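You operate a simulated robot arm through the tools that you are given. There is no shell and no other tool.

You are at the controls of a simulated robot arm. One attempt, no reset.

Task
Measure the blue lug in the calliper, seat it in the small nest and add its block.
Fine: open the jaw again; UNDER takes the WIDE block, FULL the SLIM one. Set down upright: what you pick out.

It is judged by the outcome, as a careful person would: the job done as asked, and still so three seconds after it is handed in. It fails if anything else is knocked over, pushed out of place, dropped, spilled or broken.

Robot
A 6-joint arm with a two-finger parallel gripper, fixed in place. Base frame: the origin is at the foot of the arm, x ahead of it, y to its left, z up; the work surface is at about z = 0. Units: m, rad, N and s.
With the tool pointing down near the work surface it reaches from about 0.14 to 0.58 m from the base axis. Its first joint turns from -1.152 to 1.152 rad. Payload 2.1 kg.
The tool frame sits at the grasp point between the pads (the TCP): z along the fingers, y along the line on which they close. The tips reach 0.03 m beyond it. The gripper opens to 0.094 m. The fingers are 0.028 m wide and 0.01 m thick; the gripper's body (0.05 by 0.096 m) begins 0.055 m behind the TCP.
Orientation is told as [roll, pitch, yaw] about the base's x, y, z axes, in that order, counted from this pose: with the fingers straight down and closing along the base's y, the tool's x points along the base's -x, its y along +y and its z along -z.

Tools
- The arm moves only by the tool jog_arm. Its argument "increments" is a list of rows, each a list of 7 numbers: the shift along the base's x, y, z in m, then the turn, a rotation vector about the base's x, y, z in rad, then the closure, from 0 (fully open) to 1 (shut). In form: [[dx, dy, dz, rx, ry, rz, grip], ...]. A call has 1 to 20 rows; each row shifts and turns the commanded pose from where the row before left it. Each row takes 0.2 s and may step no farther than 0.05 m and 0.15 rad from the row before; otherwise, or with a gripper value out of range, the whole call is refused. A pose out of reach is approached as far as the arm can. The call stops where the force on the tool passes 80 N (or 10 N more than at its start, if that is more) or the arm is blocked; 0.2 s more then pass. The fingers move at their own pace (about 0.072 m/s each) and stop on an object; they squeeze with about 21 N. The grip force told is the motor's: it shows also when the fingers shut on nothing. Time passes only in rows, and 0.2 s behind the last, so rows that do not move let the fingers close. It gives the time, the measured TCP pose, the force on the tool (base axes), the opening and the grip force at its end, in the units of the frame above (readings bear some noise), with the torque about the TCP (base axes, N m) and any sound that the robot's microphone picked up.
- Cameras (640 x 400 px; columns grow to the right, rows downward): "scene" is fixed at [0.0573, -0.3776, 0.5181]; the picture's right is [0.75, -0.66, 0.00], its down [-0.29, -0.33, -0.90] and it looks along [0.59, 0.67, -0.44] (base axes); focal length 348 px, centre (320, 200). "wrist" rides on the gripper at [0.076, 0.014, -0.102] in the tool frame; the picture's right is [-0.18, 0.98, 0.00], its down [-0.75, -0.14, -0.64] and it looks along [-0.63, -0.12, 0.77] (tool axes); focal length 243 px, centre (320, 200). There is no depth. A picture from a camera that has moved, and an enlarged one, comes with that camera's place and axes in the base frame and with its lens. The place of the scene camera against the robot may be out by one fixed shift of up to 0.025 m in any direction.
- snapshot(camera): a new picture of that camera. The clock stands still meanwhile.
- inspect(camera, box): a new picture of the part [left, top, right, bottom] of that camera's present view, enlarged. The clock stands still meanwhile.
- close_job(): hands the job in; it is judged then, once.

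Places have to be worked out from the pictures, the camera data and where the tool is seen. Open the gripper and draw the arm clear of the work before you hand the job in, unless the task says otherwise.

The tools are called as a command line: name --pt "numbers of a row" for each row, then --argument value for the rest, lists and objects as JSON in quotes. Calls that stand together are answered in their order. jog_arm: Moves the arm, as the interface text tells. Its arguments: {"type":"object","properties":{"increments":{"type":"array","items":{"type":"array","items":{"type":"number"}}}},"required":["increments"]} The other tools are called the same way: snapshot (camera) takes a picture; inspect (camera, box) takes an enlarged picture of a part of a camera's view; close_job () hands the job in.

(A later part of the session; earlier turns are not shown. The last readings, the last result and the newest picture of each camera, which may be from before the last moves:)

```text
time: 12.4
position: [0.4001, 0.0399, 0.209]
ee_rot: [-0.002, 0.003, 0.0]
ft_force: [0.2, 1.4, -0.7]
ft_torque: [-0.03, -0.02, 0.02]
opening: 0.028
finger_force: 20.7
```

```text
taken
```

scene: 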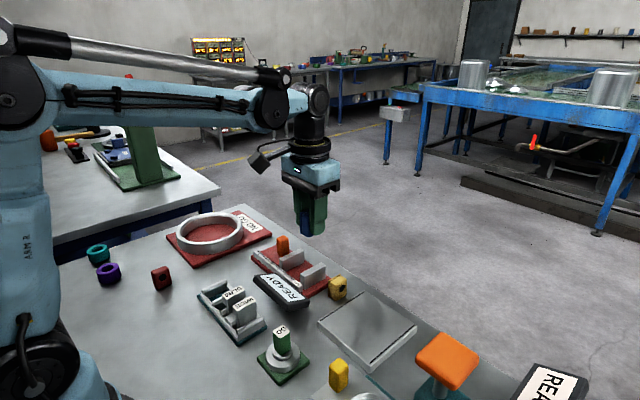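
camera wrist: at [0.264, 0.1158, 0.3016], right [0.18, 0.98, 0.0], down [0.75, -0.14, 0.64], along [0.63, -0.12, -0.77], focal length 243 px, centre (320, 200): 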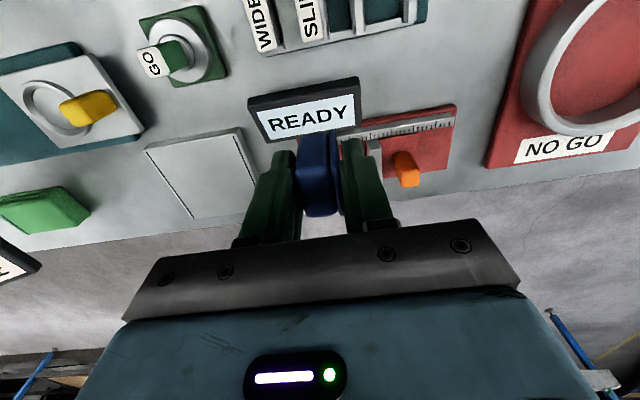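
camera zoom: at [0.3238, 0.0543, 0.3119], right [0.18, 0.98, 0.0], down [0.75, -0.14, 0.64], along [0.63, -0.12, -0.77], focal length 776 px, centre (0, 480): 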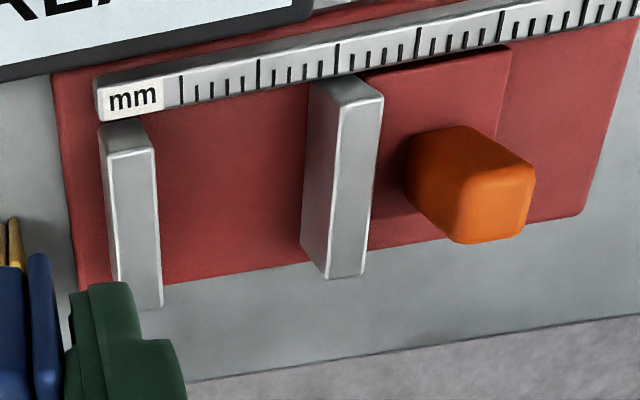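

That's a good view. Now the second one from the +y side.

jog_arm --pt "0 0.045 0.0 0 0 0 0.9" --pt "0 0.045 0 0 0 0 0.9" --pt "0 0.045 0 0 0 0 0.9" --pt "0 0.03 0 0 0 0 0.9" --pt "0 0 0 0 0 0 0.9"

snapshot --camera "wrist"

inspect --camera "wrist" --box '[120, 50, 320, 175]'

```text
time: 13.6
position: [0.3996, 0.2044, 0.208]
ee_rot: [-0.002, 0.001, 0.0]
ft_force: [0.3, -0.4, -0.6]
ft_torque: [0.05, 0.01, -0.03]
opening: 0.0279
finger_force: 21.0
```

```text
taken
camera wrist: at [0.3239, 0.2193, 0.3107], right [0.18, 0.98, 0.0], down [0.75, -0.14, 0.64], along [0.63, -0.12, -0.77], focal length 243 px, centre (320, 200)
```

wrist: 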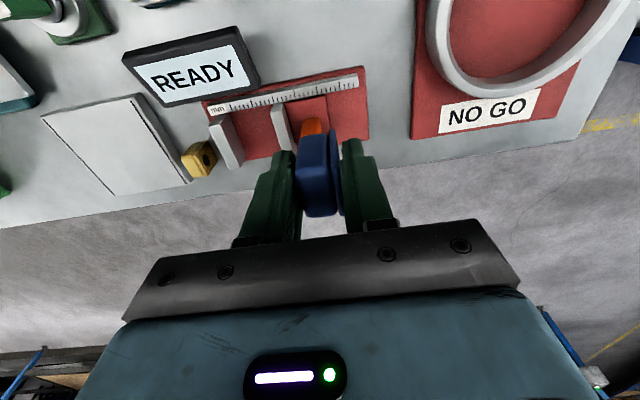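

```text
3.20 times, centred on (220, 112) of wrist
camera zoom: at [0.3239, 0.2193, 0.3107], right [0.18, 0.98, 0.0], down [0.75, -0.14, 0.64], along [0.63, -0.12, -0.77], focal length 776 px, centre (640, 480)
```

zoom: 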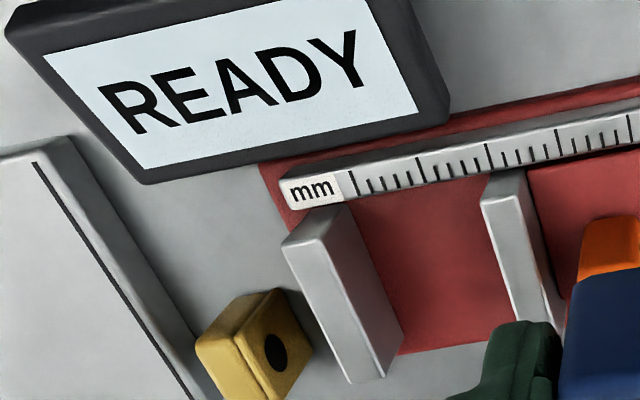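

The fixed jaw's measuring face is at y≈0.0885 with jaw tops at z≈0.046, and the jaws run x 0.411–0.469. The moving jaw's face is around y 0.145. I move directly above the gap to refine the jaw positions before lowering.

jog_arm --pt "0.02 -0.04 0.0 0.002 0 0 0.9" --pt "0.02 -0.045 0 0 0 0 0.9" --pt "0 0 0 0 0 0 0.9" --pt "0 0 0 0 0 0 0.9"

snapshot --camera "wrist"

inspect --camera "wrist" --box '[240, 40, 440, 165]'

inspect --camera "scene" --box '[230, 210, 350, 310]'

```text
time: 14.6
position: [0.4405, 0.1191, 0.2078]
ee_rot: [0.0, 0.002, -0.001]
ft_force: [-0.8, 0.4, -0.7]
ft_torque: [-0.02, -0.02, 0.02]
opening: 0.028
finger_force: 21.2
```

```text
taken
camera wrist: at [0.3639, 0.1335, 0.3106], right [0.18, 0.98, 0.0], down [0.75, -0.14, 0.64], along [0.63, -0.12, -0.77], focal length 243 px, centre (320, 200)
```

wrist: 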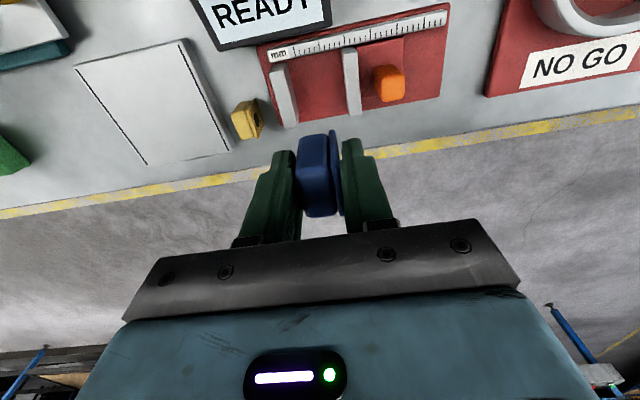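

```text
3.20 times, centred on (340, 102) of wrist
camera zoom: at [0.3639, 0.1335, 0.3106], right [0.18, 0.98, 0.0], down [0.75, -0.14, 0.64], along [0.63, -0.12, -0.77], focal length 776 px, centre (256, 512)
```

zoom: 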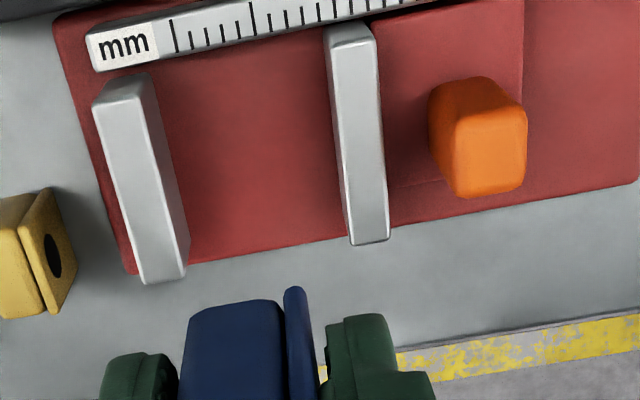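

```text
4.00 times, centred on (290, 260) of scene
camera zoom: at [0.0573, -0.3776, 0.5181], right [0.75, -0.66, 0.0], down [-0.29, -0.33, -0.9], along [0.59, 0.67, -0.44], focal length 1391 px, centre (440, -40)
```

zoom: 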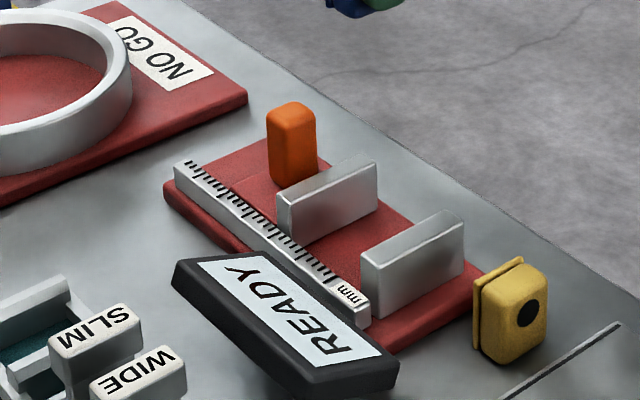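

Refined: fixed jaw face y≈0.087, moving jaw face y≈0.1455, so the gap is 58 mm with its centre at 0.116. I shift to y 0.116 and lower to just above the jaw tops, then check alignment.

jog_arm --pt "0 -0.003 -0.03 0 0 0 0.9" --pt "0 0 -0.04 0 0 0 0.9" --pt "0 0 -0.02 0 0 0 0.9" --pt "0 0 0 0 0 0 0.9" --pt "0 0 0 0 0 0 0.9"

snapshot --camera "wrist"

inspect --camera "wrist" --box '[220, 60, 420, 185]'

inspect --camera "scene" --box '[230, 200, 350, 300]'

```text
time: 15.8
position: [0.4407, 0.1171, 0.119]
ee_rot: [0.0, 0.001, -0.001]
ft_force: [0.2, -0.7, -0.7]
ft_torque: [0.0, -0.01, -0.01]
opening: 0.0279
finger_force: 21.3
```

```text
taken
camera wrist: at [0.3638, 0.1311, 0.2219], right [0.18, 0.98, 0.0], down [0.75, -0.14, 0.64], along [0.63, -0.12, -0.77], focal length 243 px, centre (320, 200)
```

wrist: 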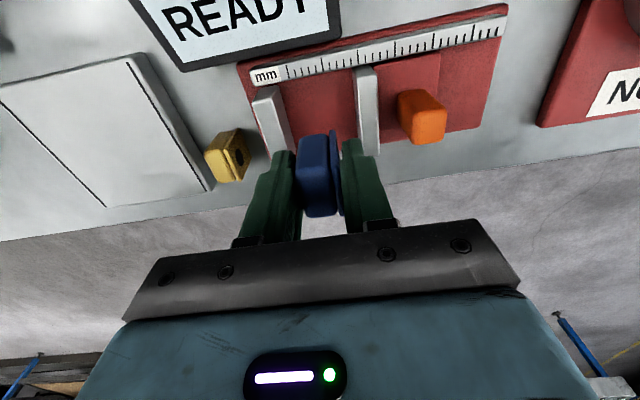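

```text
3.20 times, centred on (320, 122) of wrist
camera zoom: at [0.3638, 0.1311, 0.2219], right [0.18, 0.98, 0.0], down [0.75, -0.14, 0.64], along [0.63, -0.12, -0.77], focal length 776 px, centre (320, 448)
```

zoom: 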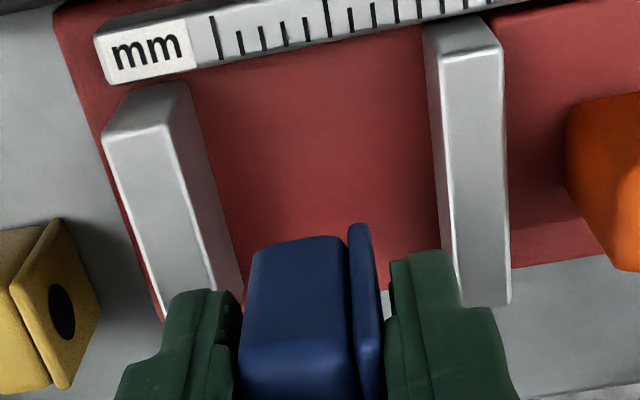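

```text
4.00 times, centred on (290, 250) of scene
camera zoom: at [0.0573, -0.3776, 0.5181], right [0.75, -0.66, 0.0], down [-0.29, -0.33, -0.9], along [0.59, 0.67, -0.44], focal length 1391 px, centre (440, 0)
```

zoom: 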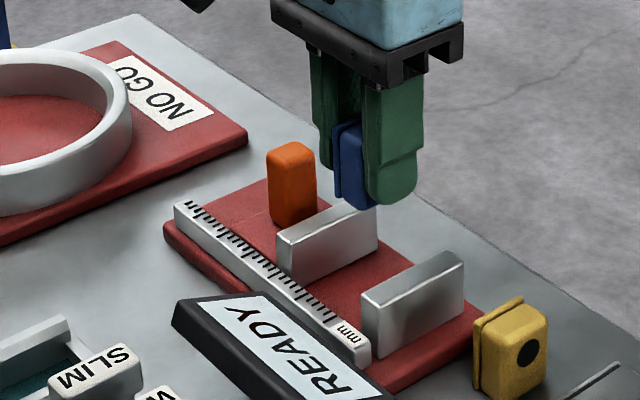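

Lug and fingers are centred over the jaw gap, with centre ≈0.1168 against TCP 0.117. I lower between the jaws, slowing near the base plate and watching the force.

jog_arm --pt "0 0 -0.02 0 0 0 0.9" --pt "0 0 -0.02 0 0 0 0.9" --pt "0 0 -0.012 0 0 0 0.9" --pt "0 0 0 0 0 0 0.9"

inspect --camera "wrist" --box '[220, 60, 420, 185]'

inspect --camera "scene" --box '[230, 200, 350, 300]'

```text
time: 16.8
position: [0.4405, 0.1157, 0.0671]
ee_rot: [-0.001, 0.002, 0.0]
ft_force: [0.7, 0.0, -0.9]
ft_torque: [0.02, -0.01, -0.03]
opening: 0.0277
finger_force: 20.5
```

```text
3.20 times, centred on (320, 122) of wrist
camera zoom: at [0.3637, 0.1314, 0.1697], right [0.18, 0.98, 0.0], down [0.75, -0.14, 0.64], along [0.63, -0.12, -0.77], focal length 776 px, centre (320, 448)
```

zoom: 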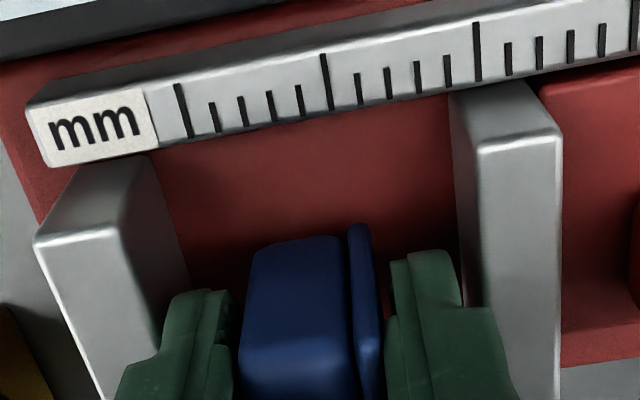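

```text
4.00 times, centred on (290, 250) of scene
camera zoom: at [0.0573, -0.3776, 0.5181], right [0.75, -0.66, 0.0], down [-0.29, -0.33, -0.9], along [0.59, 0.67, -0.44], focal length 1391 px, centre (440, 0)
```

zoom: 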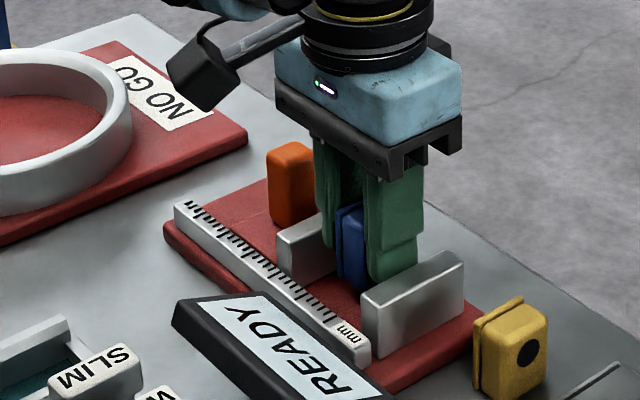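

The fingers are between the jaws with room each side. I step down in small increments to find the base plate.

jog_arm --pt "0 0.0005 -0.003 0 0 0 0.9" --pt "0 0 -0.003 0 0 0 0.9" --pt "0 0 -0.002 0 0 0 0.9" --pt "0 0 0 0 0 0 0.9"

```text
time: 17.8
position: [0.4401, 0.1167, 0.0586]
ee_rot: [0.001, 0.001, 0.0]
ft_force: [0.1, -0.6, -0.5]
ft_torque: [0.0, 0.01, 0.02]
opening: 0.028
finger_force: 21.3
```

There's no contact yet with the lug bottom at about 20 mm. I go on in 2 mm steps.

jog_arm --pt "0 0 -0.002 0 0 0 0.9" --pt "0 0 0 0 0 0 0.9"

jog_arm --pt "0 0 -0.002 0 0 0 0.9" --pt "0 0 0 0 0 0 0.9"

jog_arm --pt "0 0 -0.001 0 0 0 0.9" --pt "0 0 0 0 0 0 0.9"

```text
time: 18.4
position: [0.4403, 0.1184, 0.0574]
ee_rot: [-0.002, 0.003, 0.0]
ft_force: [0.7, -0.6, -0.9]
ft_torque: [0.0, 0.0, 0.0]
opening: 0.028
finger_force: 20.7
```

```text
time: 19.0
position: [0.439, 0.117, 0.055]
ee_rot: [-0.001, 0.001, -0.001]
ft_force: [0.9, 0.3, -1.1]
ft_torque: [-0.01, -0.01, 0.04]
opening: 0.0278
finger_force: 21.1
```

```text
time: 19.6
position: [0.4398, 0.1178, 0.0528]
ee_rot: [0.001, 0.003, 0.0]
ft_force: [0.3, 0.0, -0.7]
ft_torque: [0.0, 0.0, 0.03]
opening: 0.028
finger_force: 20.9
```

Still no contact, and the lug bottom is at about 14 mm. I continue in 1–1.5 mm steps.

jog_arm --pt "0 0 -0.0015 0 0 0 0.9" --pt "0 0 0 0 0 0 0.9"

jog_arm --pt "0 0 -0.0015 0 0 0 0.9" --pt "0 0 0 0 0 0 0.9"

inspect --camera "scene" --box '[250, 220, 350, 300]'

```text
time: 20.2
position: [0.4404, 0.1169, 0.0521]
ee_rot: [0.0, 0.002, -0.001]
ft_force: [-1.0, 0.1, 15.5]
ft_torque: [-0.01, -0.03, 0.01]
opening: 0.0279
finger_force: 21.4
```

```text
time: 20.8
position: [0.4402, 0.118, 0.0499]
ee_rot: [0.0, 0.001, 0.0]
ft_force: [0.6, -0.9, 15.0]
ft_torque: [-0.05, -0.04, 0.0]
opening: 0.0279
finger_force: 21.2
```

```text
5.00 times, centred on (300, 260) of scene
camera zoom: at [0.0572, -0.3776, 0.5181], right [0.75, -0.66, 0.0], down [-0.29, -0.33, -0.9], along [0.59, 0.67, -0.44], focal length 1739 px, centre (420, -100)
```

zoom: 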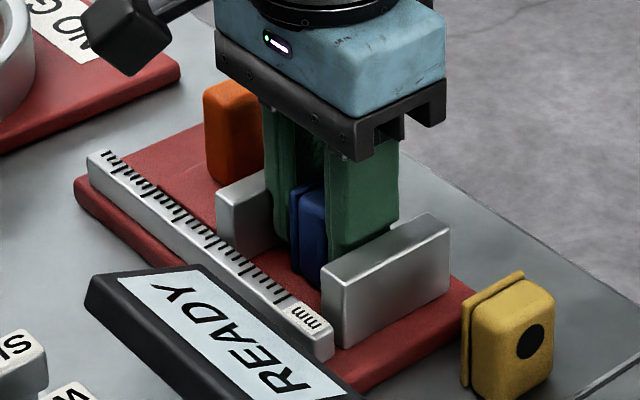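

The lug touched the base plate (15 N, bottom ≈ 12–13 mm). I open only slightly, to about 33 mm so the fingers clear the jaws, and rise.

jog_arm --pt "0 -0.0005 0 0 0 0 0.65" --pt "0 0 0 0 0 0 0.65" --pt "0 0 0 0 0 0 0.65"

inspect --camera "wrist" --box '[220, 60, 420, 185]'

```text
time: 21.6
position: [0.4395, 0.1173, 0.0511]
ee_rot: [0.0, 0.002, -0.001]
ft_force: [0.7, 0.8, 0.1]
ft_torque: [0.0, -0.01, -0.01]
opening: 0.0329
finger_force: 0.0
```

```text
3.20 times, centred on (320, 122) of wrist
camera zoom: at [0.3636, 0.1315, 0.1535], right [0.18, 0.98, 0.0], down [0.75, -0.14, 0.64], along [0.63, -0.12, -0.77], focal length 776 px, centre (320, 448)
```

zoom: 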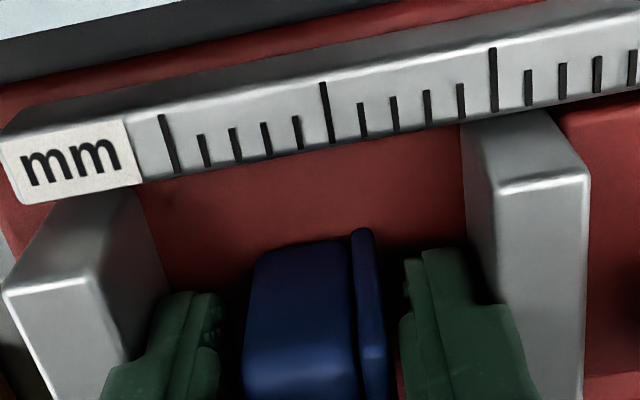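

The lug is released and the fingers are free on both sides. I rise straight up and look at the calliper.

jog_arm --pt "0 0 0.015 0 0 0 0.65" --pt "0 0 0.03 0 0 0 0.65" --pt "0 0 0.04 0 0 0 0.65" --pt "0 0 0.04 0 0 0 0.65" --pt "0 0 0 0 0 0 0.65"

snapshot --camera "wrist"

inspect --camera "wrist" --box '[240, 30, 440, 155]'

inspect --camera "scene" --box '[230, 220, 350, 310]'

```text
time: 22.8
position: [0.4404, 0.1164, 0.1745]
ee_rot: [0.0, 0.001, 0.0]
ft_force: [-0.5, 0.8, -0.2]
ft_torque: [-0.03, 0.0, 0.0]
opening: 0.0328
finger_force: 0.0
```

```text
taken
camera wrist: at [0.3637, 0.1314, 0.278], right [0.18, 0.98, 0.0], down [0.75, -0.14, 0.64], along [0.63, -0.12, -0.77], focal length 243 px, centre (320, 200)
```

wrist: 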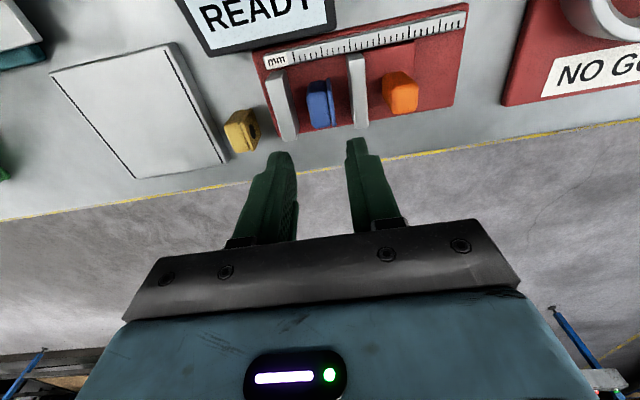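

```text
3.20 times, centred on (340, 92) of wrist
camera zoom: at [0.3637, 0.1314, 0.278], right [0.18, 0.98, 0.0], down [0.75, -0.14, 0.64], along [0.63, -0.12, -0.77], focal length 776 px, centre (256, 544)
```

zoom: 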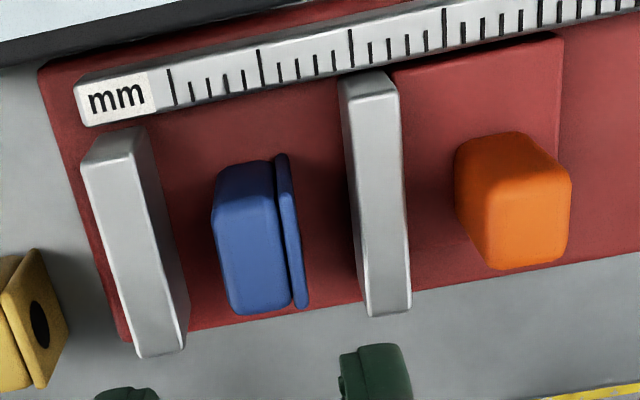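

```text
4.44 times, centred on (290, 265) of scene
camera zoom: at [0.0573, -0.3776, 0.5181], right [0.75, -0.66, 0.0], down [-0.29, -0.33, -0.9], along [0.59, 0.67, -0.44], focal length 1546 px, centre (453, -89)
```

zoom: 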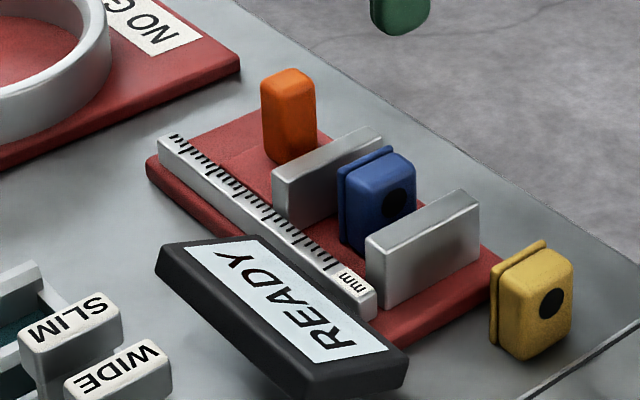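

The lug stands upright between the jaws, nearer neither. Next comes the orange knob, about 20 mm square at (0.437, 0.185) with its top near z 0.08, so I open the fingers and move above it for a closer look.

jog_arm --pt "-0.002 0.035 0.01 0 0 0 0.5" --pt "-0.002 0.034 0 0 0 0 0.4" --pt "0 0 0 0 0 0 0.4" --pt "0 0 0 0 0 0 0.4"

snapshot --camera "wrist"

inspect --camera "wrist" --box '[200, 30, 400, 155]'

```text
time: 23.8
position: [0.4348, 0.1853, 0.1859]
ee_rot: [0.0, 0.002, 0.0]
ft_force: [-0.5, -0.1, -0.3]
ft_torque: [-0.02, 0.0, -0.02]
opening: 0.0563
finger_force: 0.1
```

```text
taken
camera wrist: at [0.3592, 0.2004, 0.2879], right [0.18, 0.98, 0.0], down [0.75, -0.14, 0.64], along [0.63, -0.12, -0.77], focal length 243 px, centre (320, 200)
```

wrist: 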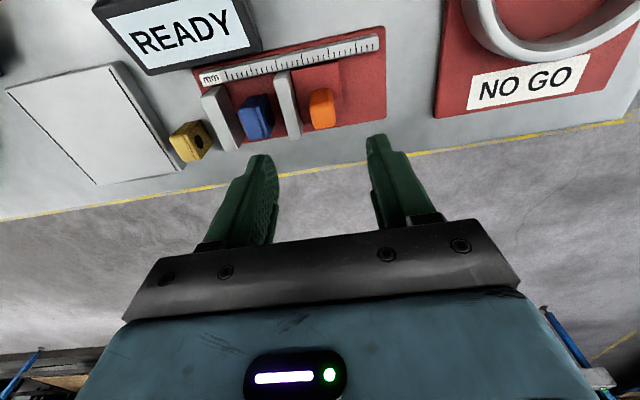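

```text
3.20 times, centred on (300, 92) of wrist
camera zoom: at [0.3592, 0.2004, 0.2879], right [0.18, 0.98, 0.0], down [0.75, -0.14, 0.64], along [0.63, -0.12, -0.77], focal length 776 px, centre (384, 544)
```

zoom: 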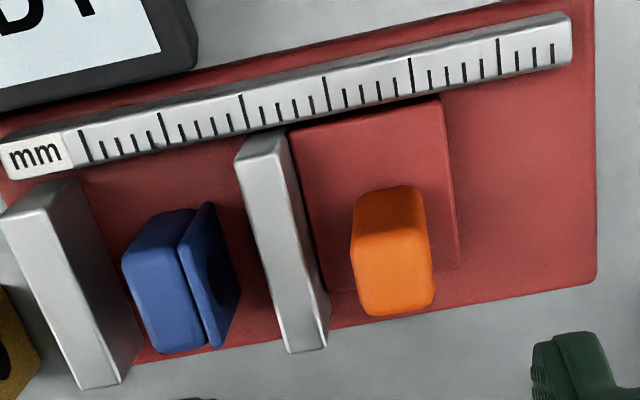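

The knob is at x 0.433–0.452, y 0.178–0.198, with its top at z≈0.07. I lower the half-open fingers around its upper part, tips at about 0.052 so they stay above the jaw tops.

jog_arm --pt "0.0075 0.0024 -0.02 0 0 0 0.64" --pt "0 0 -0.03 0 0 0 0.64" --pt "0 0 -0.03 0 0 0 0.64" --pt "0 0 -0.0235 0 0 0 0.64" --pt "0 0 0 0 0 0 0.64"

inspect --camera "wrist" --box '[200, 60, 440, 210]'

inspect --camera "scene" --box '[230, 200, 350, 300]'

```text
time: 25.0
position: [0.4432, 0.1878, 0.0839]
ee_rot: [-0.001, 0.001, 0.0]
ft_force: [-0.6, -0.5, -0.3]
ft_torque: [0.01, -0.02, -0.01]
opening: 0.0337
finger_force: 0.0
```

```text
2.67 times, centred on (320, 135) of wrist
camera zoom: at [0.3666, 0.2027, 0.1847], right [0.18, 0.98, 0.0], down [0.75, -0.14, 0.64], along [0.63, -0.12, -0.77], focal length 647 px, centre (320, 373)
```

zoom: 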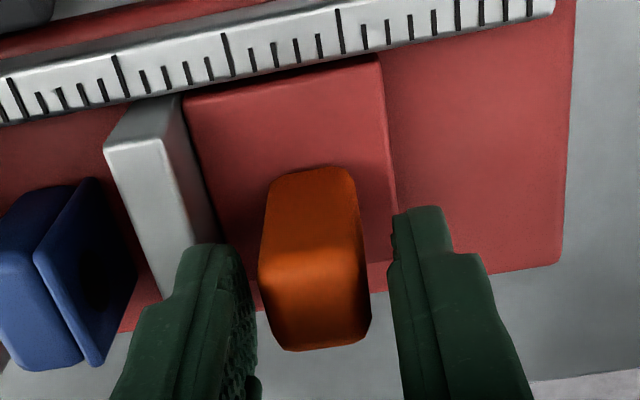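

```text
4.00 times, centred on (290, 250) of scene
camera zoom: at [0.0573, -0.3776, 0.5181], right [0.75, -0.66, 0.0], down [-0.29, -0.33, -0.9], along [0.59, 0.67, -0.44], focal length 1391 px, centre (440, 0)
```

zoom: 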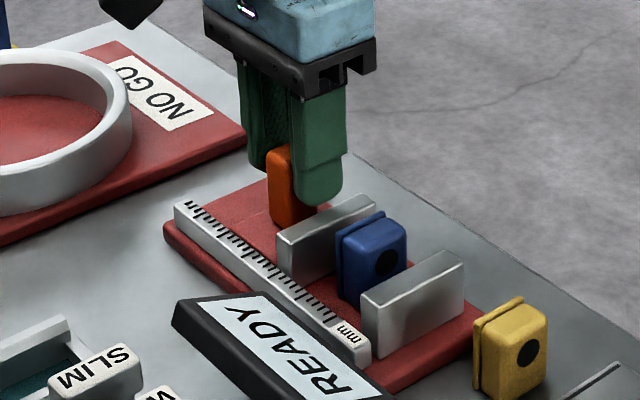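

The knob is between the pads and nothing else is touched. I close on it.

jog_arm --pt "0 0 0 0 0 0 0.75" --pt "0 0 0 0 0 0 0.85" --pt "0 0 0 0 0 0 0.95" --pt "0 0 0 0 0 0 0.95"

inspect --camera "wrist" --box '[200, 60, 440, 210]'

```text
time: 26.0
position: [0.4425, 0.1877, 0.0825]
ee_rot: [-0.001, 0.001, -0.002]
ft_force: [-0.3, -4.8, -6.4]
ft_torque: [-0.1, 0.06, 0.05]
opening: 0.0218
finger_force: 44.7
```

```text
2.67 times, centred on (320, 135) of wrist
camera zoom: at [0.3666, 0.2024, 0.1849], right [0.18, 0.98, 0.0], down [0.75, -0.14, 0.64], along [0.63, -0.12, -0.77], focal length 647 px, centre (320, 373)
```

zoom: 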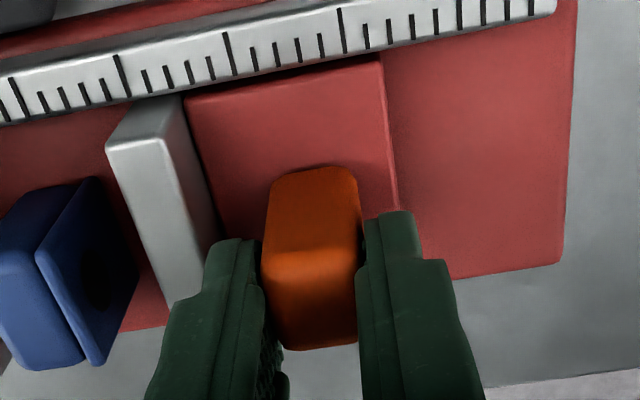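

The knob is gripped at 21.8 mm. I draw the knob toward -y to bring the moving jaw onto the lug, first a few mm to check that the slide moves freely.

jog_arm --pt "0 -0.002 0 0 0 0 0.95" --pt "0 -0.003 0 0 0 0 0.95" --pt "0 0 0 0 0 0 0.95"

inspect --camera "scene" --box '[230, 200, 350, 300]'

```text
time: 26.8
position: [0.4426, 0.1826, 0.082]
ee_rot: [0.003, 0.004, 0.0]
ft_force: [-4.8, 1.4, -7.6]
ft_torque: [0.14, -0.58, 0.01]
opening: 0.0217
finger_force: 45.2
```

```text
4.00 times, centred on (290, 250) of scene
camera zoom: at [0.0573, -0.3776, 0.5181], right [0.75, -0.66, 0.0], down [-0.29, -0.33, -0.9], along [0.59, 0.67, -0.44], focal length 1391 px, centre (440, 0)
```

zoom: 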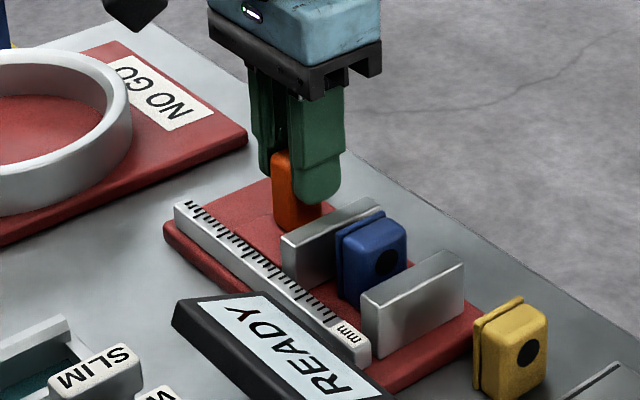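

The slide follows the knob. I go on closing toward the lug.

jog_arm --pt "0 -0.003 0 0 0 0 0.95" --pt "0 -0.003 0 0 0 0 0.95" --pt "0 -0.003 0 0 0 0 0.95" --pt "0 -0.003 0 0 0 0 0.95" --pt "0 0 0 0 0 0 0.95"

inspect --camera "scene" --box '[230, 200, 350, 300]'

inspect --camera "wrist" --box '[120, 40, 440, 240]'

```text
time: 28.0
position: [0.4434, 0.1716, 0.0826]
ee_rot: [-0.002, 0.001, -0.001]
ft_force: [-8.9, 1.0, -17.4]
ft_torque: [0.04, -0.11, 0.07]
opening: 0.0214
finger_force: 45.1
```

```text
4.00 times, centred on (290, 250) of scene
camera zoom: at [0.0574, -0.3775, 0.5181], right [0.75, -0.66, 0.0], down [-0.29, -0.33, -0.9], along [0.59, 0.67, -0.44], focal length 1391 px, centre (440, 0)
```

zoom: 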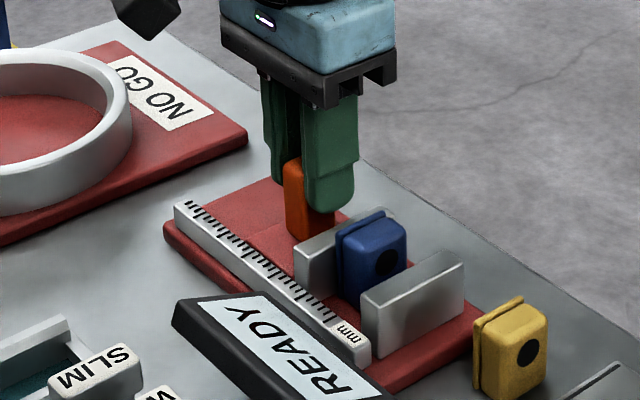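

```text
2.00 times, centred on (280, 140) of wrist
camera zoom: at [0.3668, 0.186, 0.185], right [0.18, 0.98, 0.0], down [0.76, -0.14, 0.64], along [0.63, -0.12, -0.77], focal length 485 px, centre (400, 320)
```

zoom: 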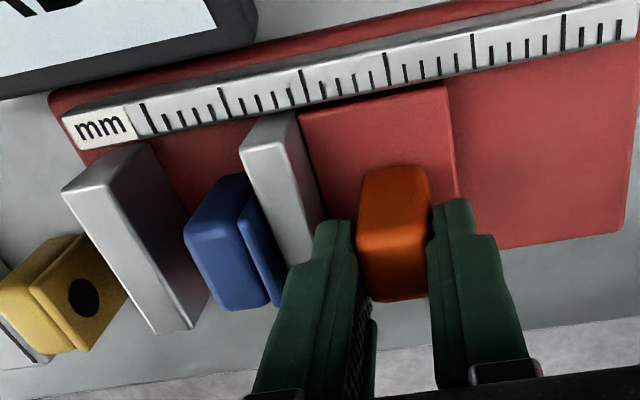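

Side loads are building up (x -9 N, z -17 N) because the grip ties the arm rigidly to the slide. I loosen to a loose cage around the knob so the +y finger simply pushes it.

jog_arm --pt "0 0 0 0 0 0 0.72" --pt "0 0 0 0 0 0 0.72" --pt "0 0 0 0 0 0 0.72"

```text
time: 28.8
position: [0.4448, 0.1713, 0.0819]
ee_rot: [0.0, 0.002, 0.0]
ft_force: [-0.5, 0.4, 0.4]
ft_torque: [-0.01, 0.01, 0.03]
opening: 0.0263
finger_force: 0.0
```

The loads are gone. I push on toward -y in small steps with the cage.

jog_arm --pt "-0.001 -0.003 0 0 0 0 0.72" --pt "-0.001 -0.003 0 0 0 0 0.72" --pt "0 -0.003 0 0 0 0 0.72" --pt "0 -0.002 0 0 0 0 0.72" --pt "0 0 0 0 0 0 0.72"

inspect --camera "wrist" --box '[120, 40, 440, 240]'

inspect --camera "scene" --box '[230, 200, 350, 300]'

```text
time: 30.0
position: [0.4419, 0.1604, 0.083]
ee_rot: [0.001, 0.001, 0.0]
ft_force: [0.4, 1.5, 0.7]
ft_torque: [0.02, -0.04, -0.02]
opening: 0.0269
finger_force: 0.6
```

```text
2.00 times, centred on (280, 140) of wrist
camera zoom: at [0.3653, 0.1749, 0.1851], right [0.18, 0.98, 0.0], down [0.75, -0.14, 0.64], along [0.63, -0.12, -0.77], focal length 485 px, centre (400, 320)
```

zoom: 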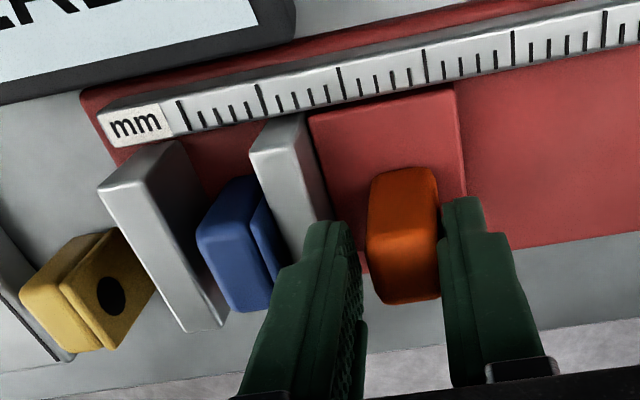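

```text
4.00 times, centred on (290, 250) of scene
camera zoom: at [0.0573, -0.3776, 0.5181], right [0.75, -0.66, 0.0], down [-0.29, -0.33, -0.9], along [0.59, 0.67, -0.44], focal length 1391 px, centre (440, 0)
```

zoom: 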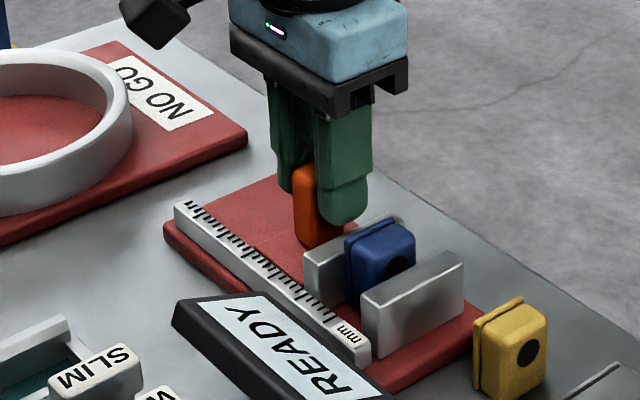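

The moving jaw has reached the lug and begun to slide it toward the fixed jaw. I continue gently.

jog_arm --pt "0 -0.002 0 0 0 0 0.72" --pt "0 -0.002 0 0 0 0 0.72" --pt "0 -0.002 0 0 0 0 0.72" --pt "0 0 0 0 0 0 0.72"

inspect --camera "wrist" --box '[120, 0, 440, 200]'

```text
time: 31.0
position: [0.4408, 0.1545, 0.0819]
ee_rot: [0.001, 0.001, 0.0]
ft_force: [0.6, 0.6, 0.4]
ft_torque: [0.01, -0.06, -0.02]
opening: 0.027
finger_force: 1.1
```

```text
2.00 times, centred on (280, 100) of wrist
camera zoom: at [0.3651, 0.1689, 0.1849], right [0.18, 0.98, 0.0], down [0.75, -0.14, 0.64], along [0.63, -0.12, -0.77], focal length 485 px, centre (400, 400)
```

zoom: 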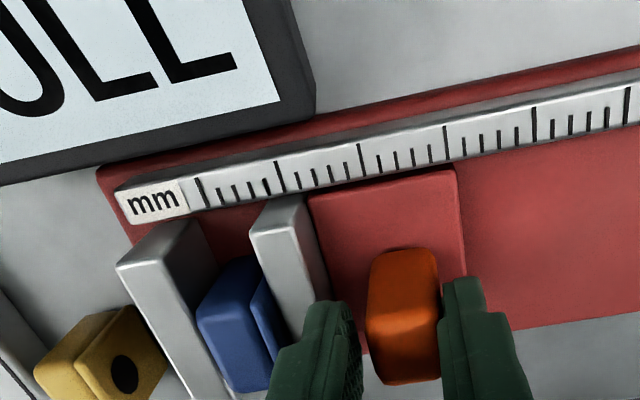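

The display already reads "…ULL", but the lug may not be firmly clamped yet. I push on until the force shows the jaw is really closed on it, then read again.

inspect --camera "scene" --box '[230, 220, 350, 310]'

jog_arm --pt "0 -0.001 0 0 0 0 0.72" --pt "0 -0.001 0 0 0 0 0.72" --pt "0 0 0 0 0 0 0.72"

inspect --camera "scene" --box '[230, 220, 350, 310]'

inspect --camera "wrist" --box '[120, 0, 440, 200]'

```text
4.44 times, centred on (290, 265) of scene
camera zoom: at [0.0573, -0.3776, 0.5181], right [0.75, -0.66, 0.0], down [-0.29, -0.33, -0.9], along [0.59, 0.67, -0.44], focal length 1546 px, centre (453, -89)
```

zoom: 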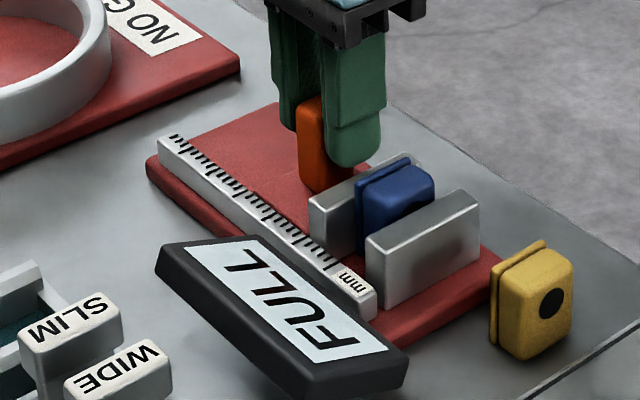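

```text
time: 31.8
position: [0.4417, 0.1524, 0.0817]
ee_rot: [-0.001, 0.0, 0.001]
ft_force: [-1.2, 1.6, -0.1]
ft_torque: [0.03, -0.01, 0.0]
opening: 0.027
finger_force: 0.5
```

```text
4.44 times, centred on (290, 265) of scene
camera zoom: at [0.0573, -0.3776, 0.5181], right [0.75, -0.66, 0.0], down [-0.29, -0.33, -0.9], along [0.59, 0.67, -0.44], focal length 1546 px, centre (453, -89)
```

zoom: 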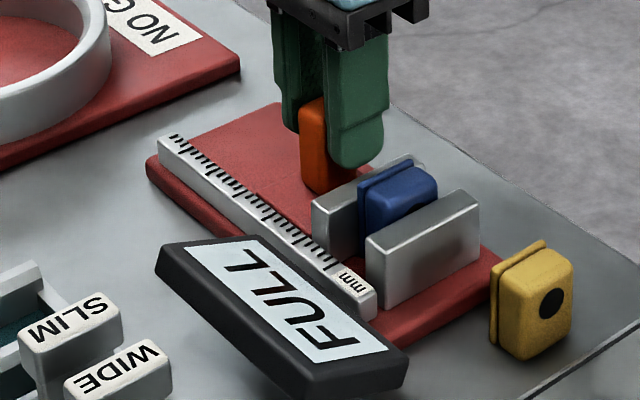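

```text
2.00 times, centred on (280, 100) of wrist
camera zoom: at [0.3652, 0.1668, 0.185], right [0.18, 0.98, 0.0], down [0.75, -0.14, 0.64], along [0.63, -0.12, -0.77], focal length 485 px, centre (400, 400)
```

zoom: 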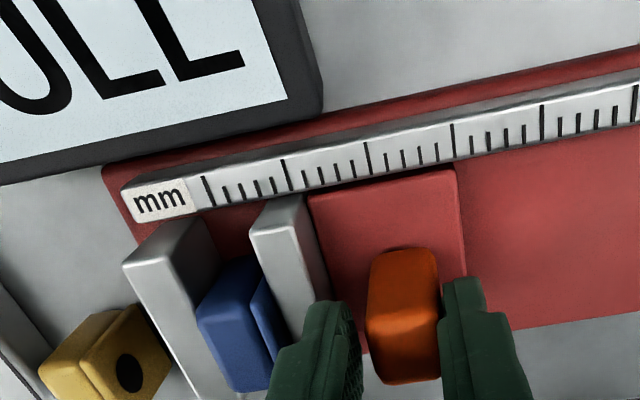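

It reads FULL while the lug still slides freely (only about 1–2 N), so that isn't conclusive. I keep pushing in 1 mm steps until it stops.

jog_arm --pt "0 -0.001 0 0 0 0 0.72" --pt "0 -0.001 0 0 0 0 0.72" --pt "0 0 0 0 0 0 0.72"

jog_arm --pt "0 -0.001 0 0 0 0 0.72" --pt "0 0 0 0 0 0 0.72"

inspect --camera "scene" --box '[230, 220, 350, 310]'

```text
time: 32.6
position: [0.4406, 0.1522, 0.082]
ee_rot: [0.001, 0.003, -0.001]
ft_force: [-0.4, 3.1, 1.2]
ft_torque: [0.03, -0.02, 0.02]
opening: 0.0281
finger_force: 1.5
```

```text
time: 33.2
position: [0.4414, 0.15, 0.0831]
ee_rot: [0.002, 0.004, 0.0]
ft_force: [0.1, 5.7, -3.0]
ft_torque: [0.06, -0.03, 0.03]
opening: 0.0298
finger_force: 3.5
```

```text
4.44 times, centred on (290, 265) of scene
camera zoom: at [0.0573, -0.3776, 0.5181], right [0.75, -0.66, 0.0], down [-0.29, -0.33, -0.9], along [0.59, 0.67, -0.44], focal length 1546 px, centre (453, -89)
```

zoom: 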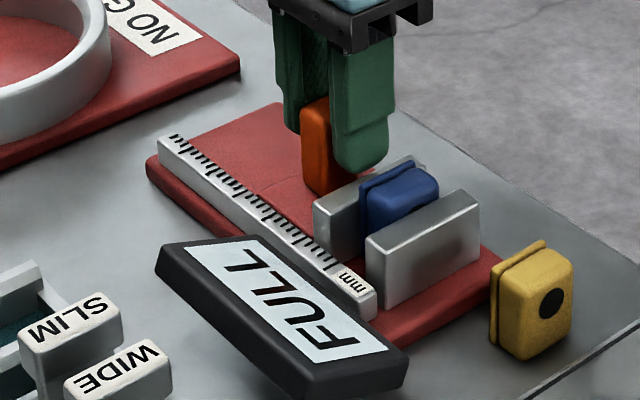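

The jaw has now stopped: the side force is rising and the finger is being pushed open. I grip the knob and press a little more firmly to confirm the reading.

jog_arm --pt "0 0 0 0 0 0 0.9" --pt "0 0 0 0 0 0 0.9" --pt "0 -0.001 0 0 0 0 0.9" --pt "0 -0.001 0 0 0 0 0.9" --pt "0 0 0 0 0 0 0.9"

inspect --camera "scene" --box '[230, 220, 350, 310]'

inspect --camera "wrist" --box '[120, 0, 440, 200]'

```text
time: 34.4
position: [0.4411, 0.15, 0.0827]
ee_rot: [0.009, 0.0, 0.001]
ft_force: [9.8, 31.4, -6.3]
ft_torque: [0.16, -0.02, -0.24]
opening: 0.0272
finger_force: 15.7
```

```text
4.44 times, centred on (290, 265) of scene
camera zoom: at [0.0573, -0.3776, 0.5181], right [0.75, -0.66, 0.0], down [-0.29, -0.33, -0.9], along [0.59, 0.67, -0.44], focal length 1546 px, centre (453, -89)
```

zoom: 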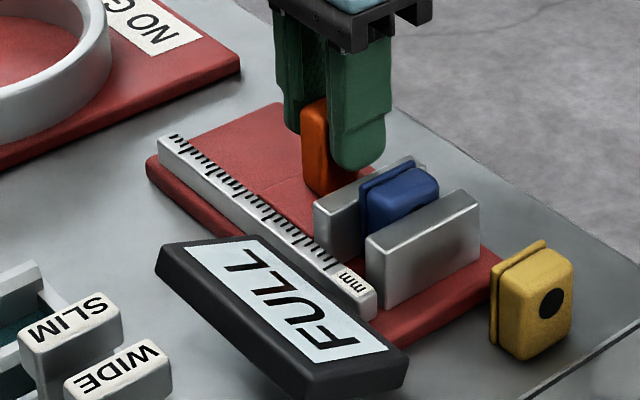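

```text
2.00 times, centred on (280, 100) of wrist
camera zoom: at [0.365, 0.1639, 0.185], right [0.18, 0.98, 0.01], down [0.75, -0.15, 0.64], along [0.63, -0.11, -0.77], focal length 485 px, centre (400, 400)
```

zoom: 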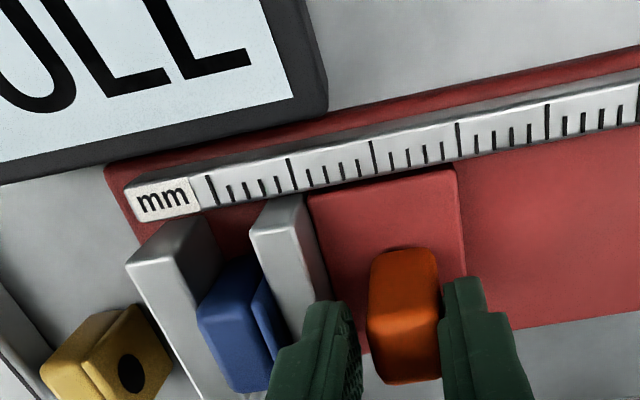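

Firmly clamped at about 31 N it still reads FULL, so the lug takes the SLIM block. Now I ease off and open the jaw again by drawing the knob back toward +y.

jog_arm --pt "0 0.002 0 0 0 0 0.8" --pt "0 0 0 -0.006 0 0 0.72" --pt "0 0.003 0 0 0 0 0.72" --pt "0 0.003 0 0 0 0 0.72" --pt "0 0.003 0 0 0 0 0.72" --pt "0 0.003 0 0 0 0 0.72" --pt "0 0 0 0 0 0 0.72"

inspect --camera "scene" --box '[230, 220, 350, 310]'

inspect --camera "wrist" --box '[120, 0, 440, 200]'

```text
time: 36.0
position: [0.4412, 0.1617, 0.0816]
ee_rot: [-0.005, 0.001, -0.002]
ft_force: [0.2, -1.1, 0.1]
ft_torque: [-0.01, 0.02, 0.02]
opening: 0.027
finger_force: 0.2
```

```text
4.44 times, centred on (290, 265) of scene
camera zoom: at [0.0573, -0.3776, 0.5181], right [0.75, -0.66, 0.0], down [-0.29, -0.33, -0.9], along [0.59, 0.67, -0.44], focal length 1546 px, centre (453, -89)
```

zoom: 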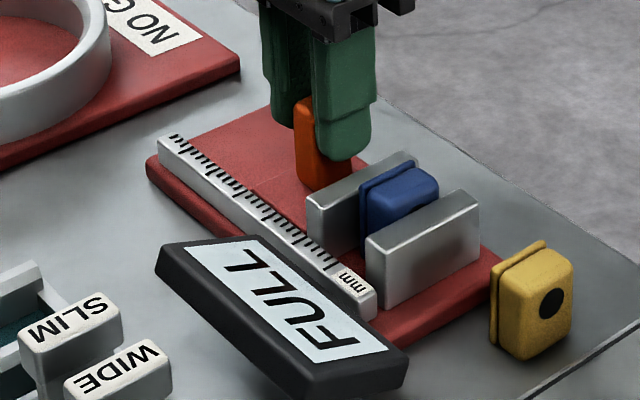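

```text
2.00 times, centred on (280, 100) of wrist
camera zoom: at [0.3648, 0.1767, 0.1848], right [0.18, 0.98, -0.01], down [0.75, -0.14, 0.64], along [0.63, -0.12, -0.77], focal length 485 px, centre (400, 400)
```

zoom: 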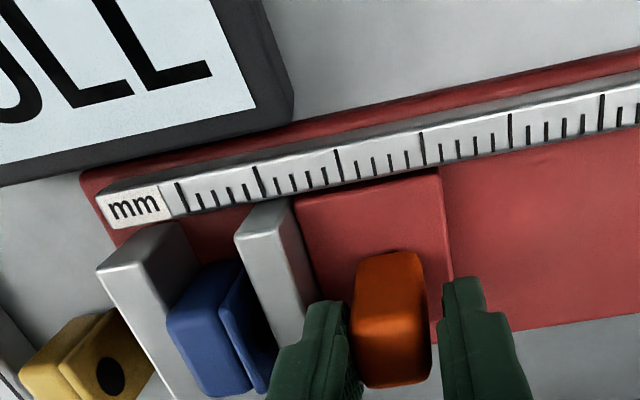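

The jaw is opening, the lug stayed upright at the fixed jaw, and the display has latched FULL. I push on to about the original open position.

jog_arm --pt "0 0.004 0 0.004 0 0 0.72" --pt "0 0.004 0 0 0 0 0.72" --pt "0 0.004 0 0 0 0 0.72" --pt "0 0.004 0 0 0 0 0.72" --pt "0 0.004 0 0 0 0 0.72" --pt "0 0.004 0 0 0 0 0.72" --pt "0 0.004 0 0 0 0 0.72" --pt "0 0 0 0 0 0 0.72"

inspect --camera "scene" --box '[230, 220, 350, 310]'

inspect --camera "wrist" --box '[80, 0, 440, 225]'

```text
time: 37.8
position: [0.4419, 0.1898, 0.0826]
ee_rot: [-0.003, 0.002, -0.001]
ft_force: [0.9, -1.4, 0.1]
ft_torque: [-0.02, 0.0, 0.02]
opening: 0.0272
finger_force: 0.4
```

```text
4.44 times, centred on (290, 265) of scene
camera zoom: at [0.0573, -0.3776, 0.5181], right [0.75, -0.66, 0.0], down [-0.29, -0.33, -0.9], along [0.59, 0.67, -0.44], focal length 1546 px, centre (453, -89)
```

zoom: 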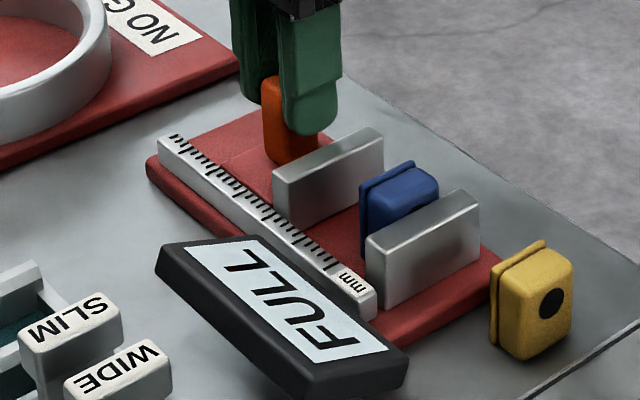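

```text
1.78 times, centred on (260, 112) of wrist
camera zoom: at [0.3654, 0.2043, 0.185], right [0.18, 0.98, 0.0], down [0.75, -0.14, 0.64], along [0.63, -0.12, -0.77], focal length 431 px, centre (427, 356)
```

zoom: 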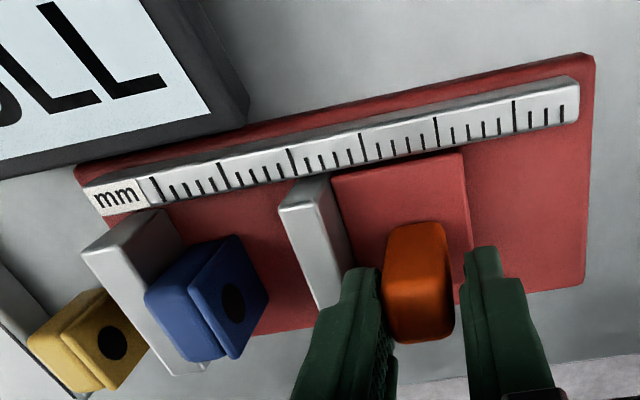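

The jaw is back at its starting position. I open slightly, rise clear, and close the empty gripper once to see what it reads at zero, so I can trust its thickness readings.

jog_arm --pt "0 -0.002 0 0.003 0 0 0.64" --pt "0 0 0 0 0 0 0.64" --pt "0 0 0.03 0 0 0 0.64" --pt "0 0 0.04 0 0 0 0.64" --pt "0 0 0.04 0 0 0 1.0" --pt "0 0 0 0 0 0 1.0" --pt "0 0 0 0 0 0 1.0"

snapshot --camera "wrist"

```text
time: 39.4
position: [0.441, 0.188, 0.1929]
ee_rot: [0.002, 0.002, 0.0]
ft_force: [-0.4, -0.2, -0.3]
ft_torque: [0.0, -0.01, 0.03]
opening: 0.0001
finger_force: 21.1
```

```text
taken
camera wrist: at [0.3646, 0.2021, 0.2951], right [0.18, 0.98, 0.0], down [0.75, -0.14, 0.64], along [0.63, -0.12, -0.77], focal length 243 px, centre (320, 200)
```

wrist: 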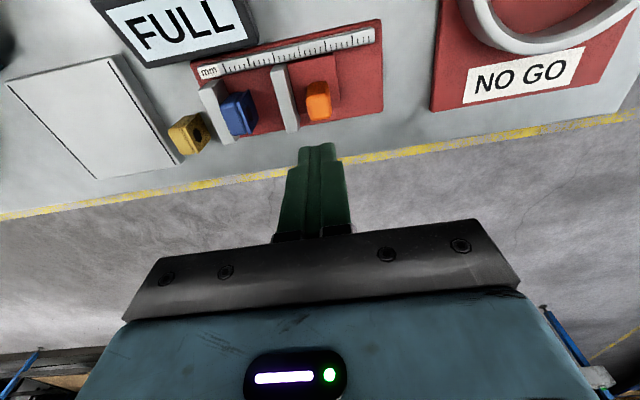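

The gripper zero is right (0.1 mm). Before I pick the lug up again I look at it from straight above the fixed jaw, to get its exact place and see its contact with the jaw.

jog_arm --pt "-0.01 -0.035 0.0 0 0 0 0.6" --pt "-0.01 -0.035 0.0 0 0 0 0.3" --pt "-0.01 -0.025 0.0 0 0 0 0.3" --pt "0 0 0 0 0 0 0.3"

snapshot --camera "wrist"

inspect --camera "wrist" --box '[260, 50, 380, 125]'

```text
time: 40.4
position: [0.4117, 0.0921, 0.1915]
ee_rot: [0.001, 0.002, 0.001]
ft_force: [0.1, -0.1, -0.3]
ft_torque: [0.02, 0.02, 0.0]
opening: 0.0658
finger_force: 0.0
```

```text
taken
camera wrist: at [0.3348, 0.1066, 0.294], right [0.18, 0.98, 0.0], down [0.75, -0.14, 0.64], along [0.63, -0.12, -0.77], focal length 243 px, centre (320, 200)
```

wrist: 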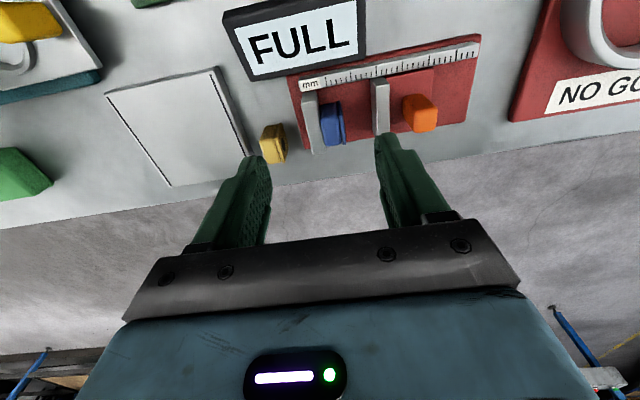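

```text
5.33 times, centred on (320, 88) of wrist
camera zoom: at [0.3348, 0.1066, 0.294], right [0.18, 0.98, 0.0], down [0.75, -0.14, 0.64], along [0.63, -0.12, -0.77], focal length 1294 px, centre (320, 800)
```

zoom: 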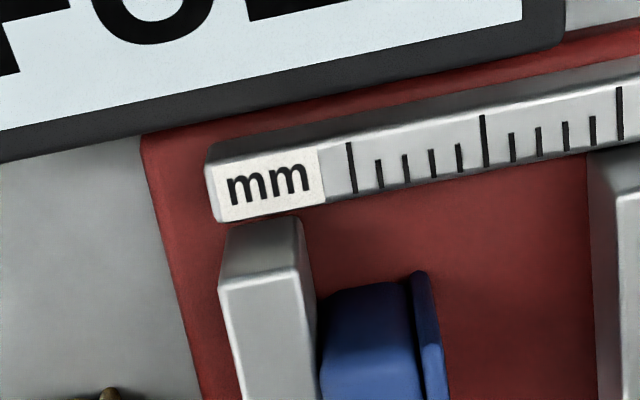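

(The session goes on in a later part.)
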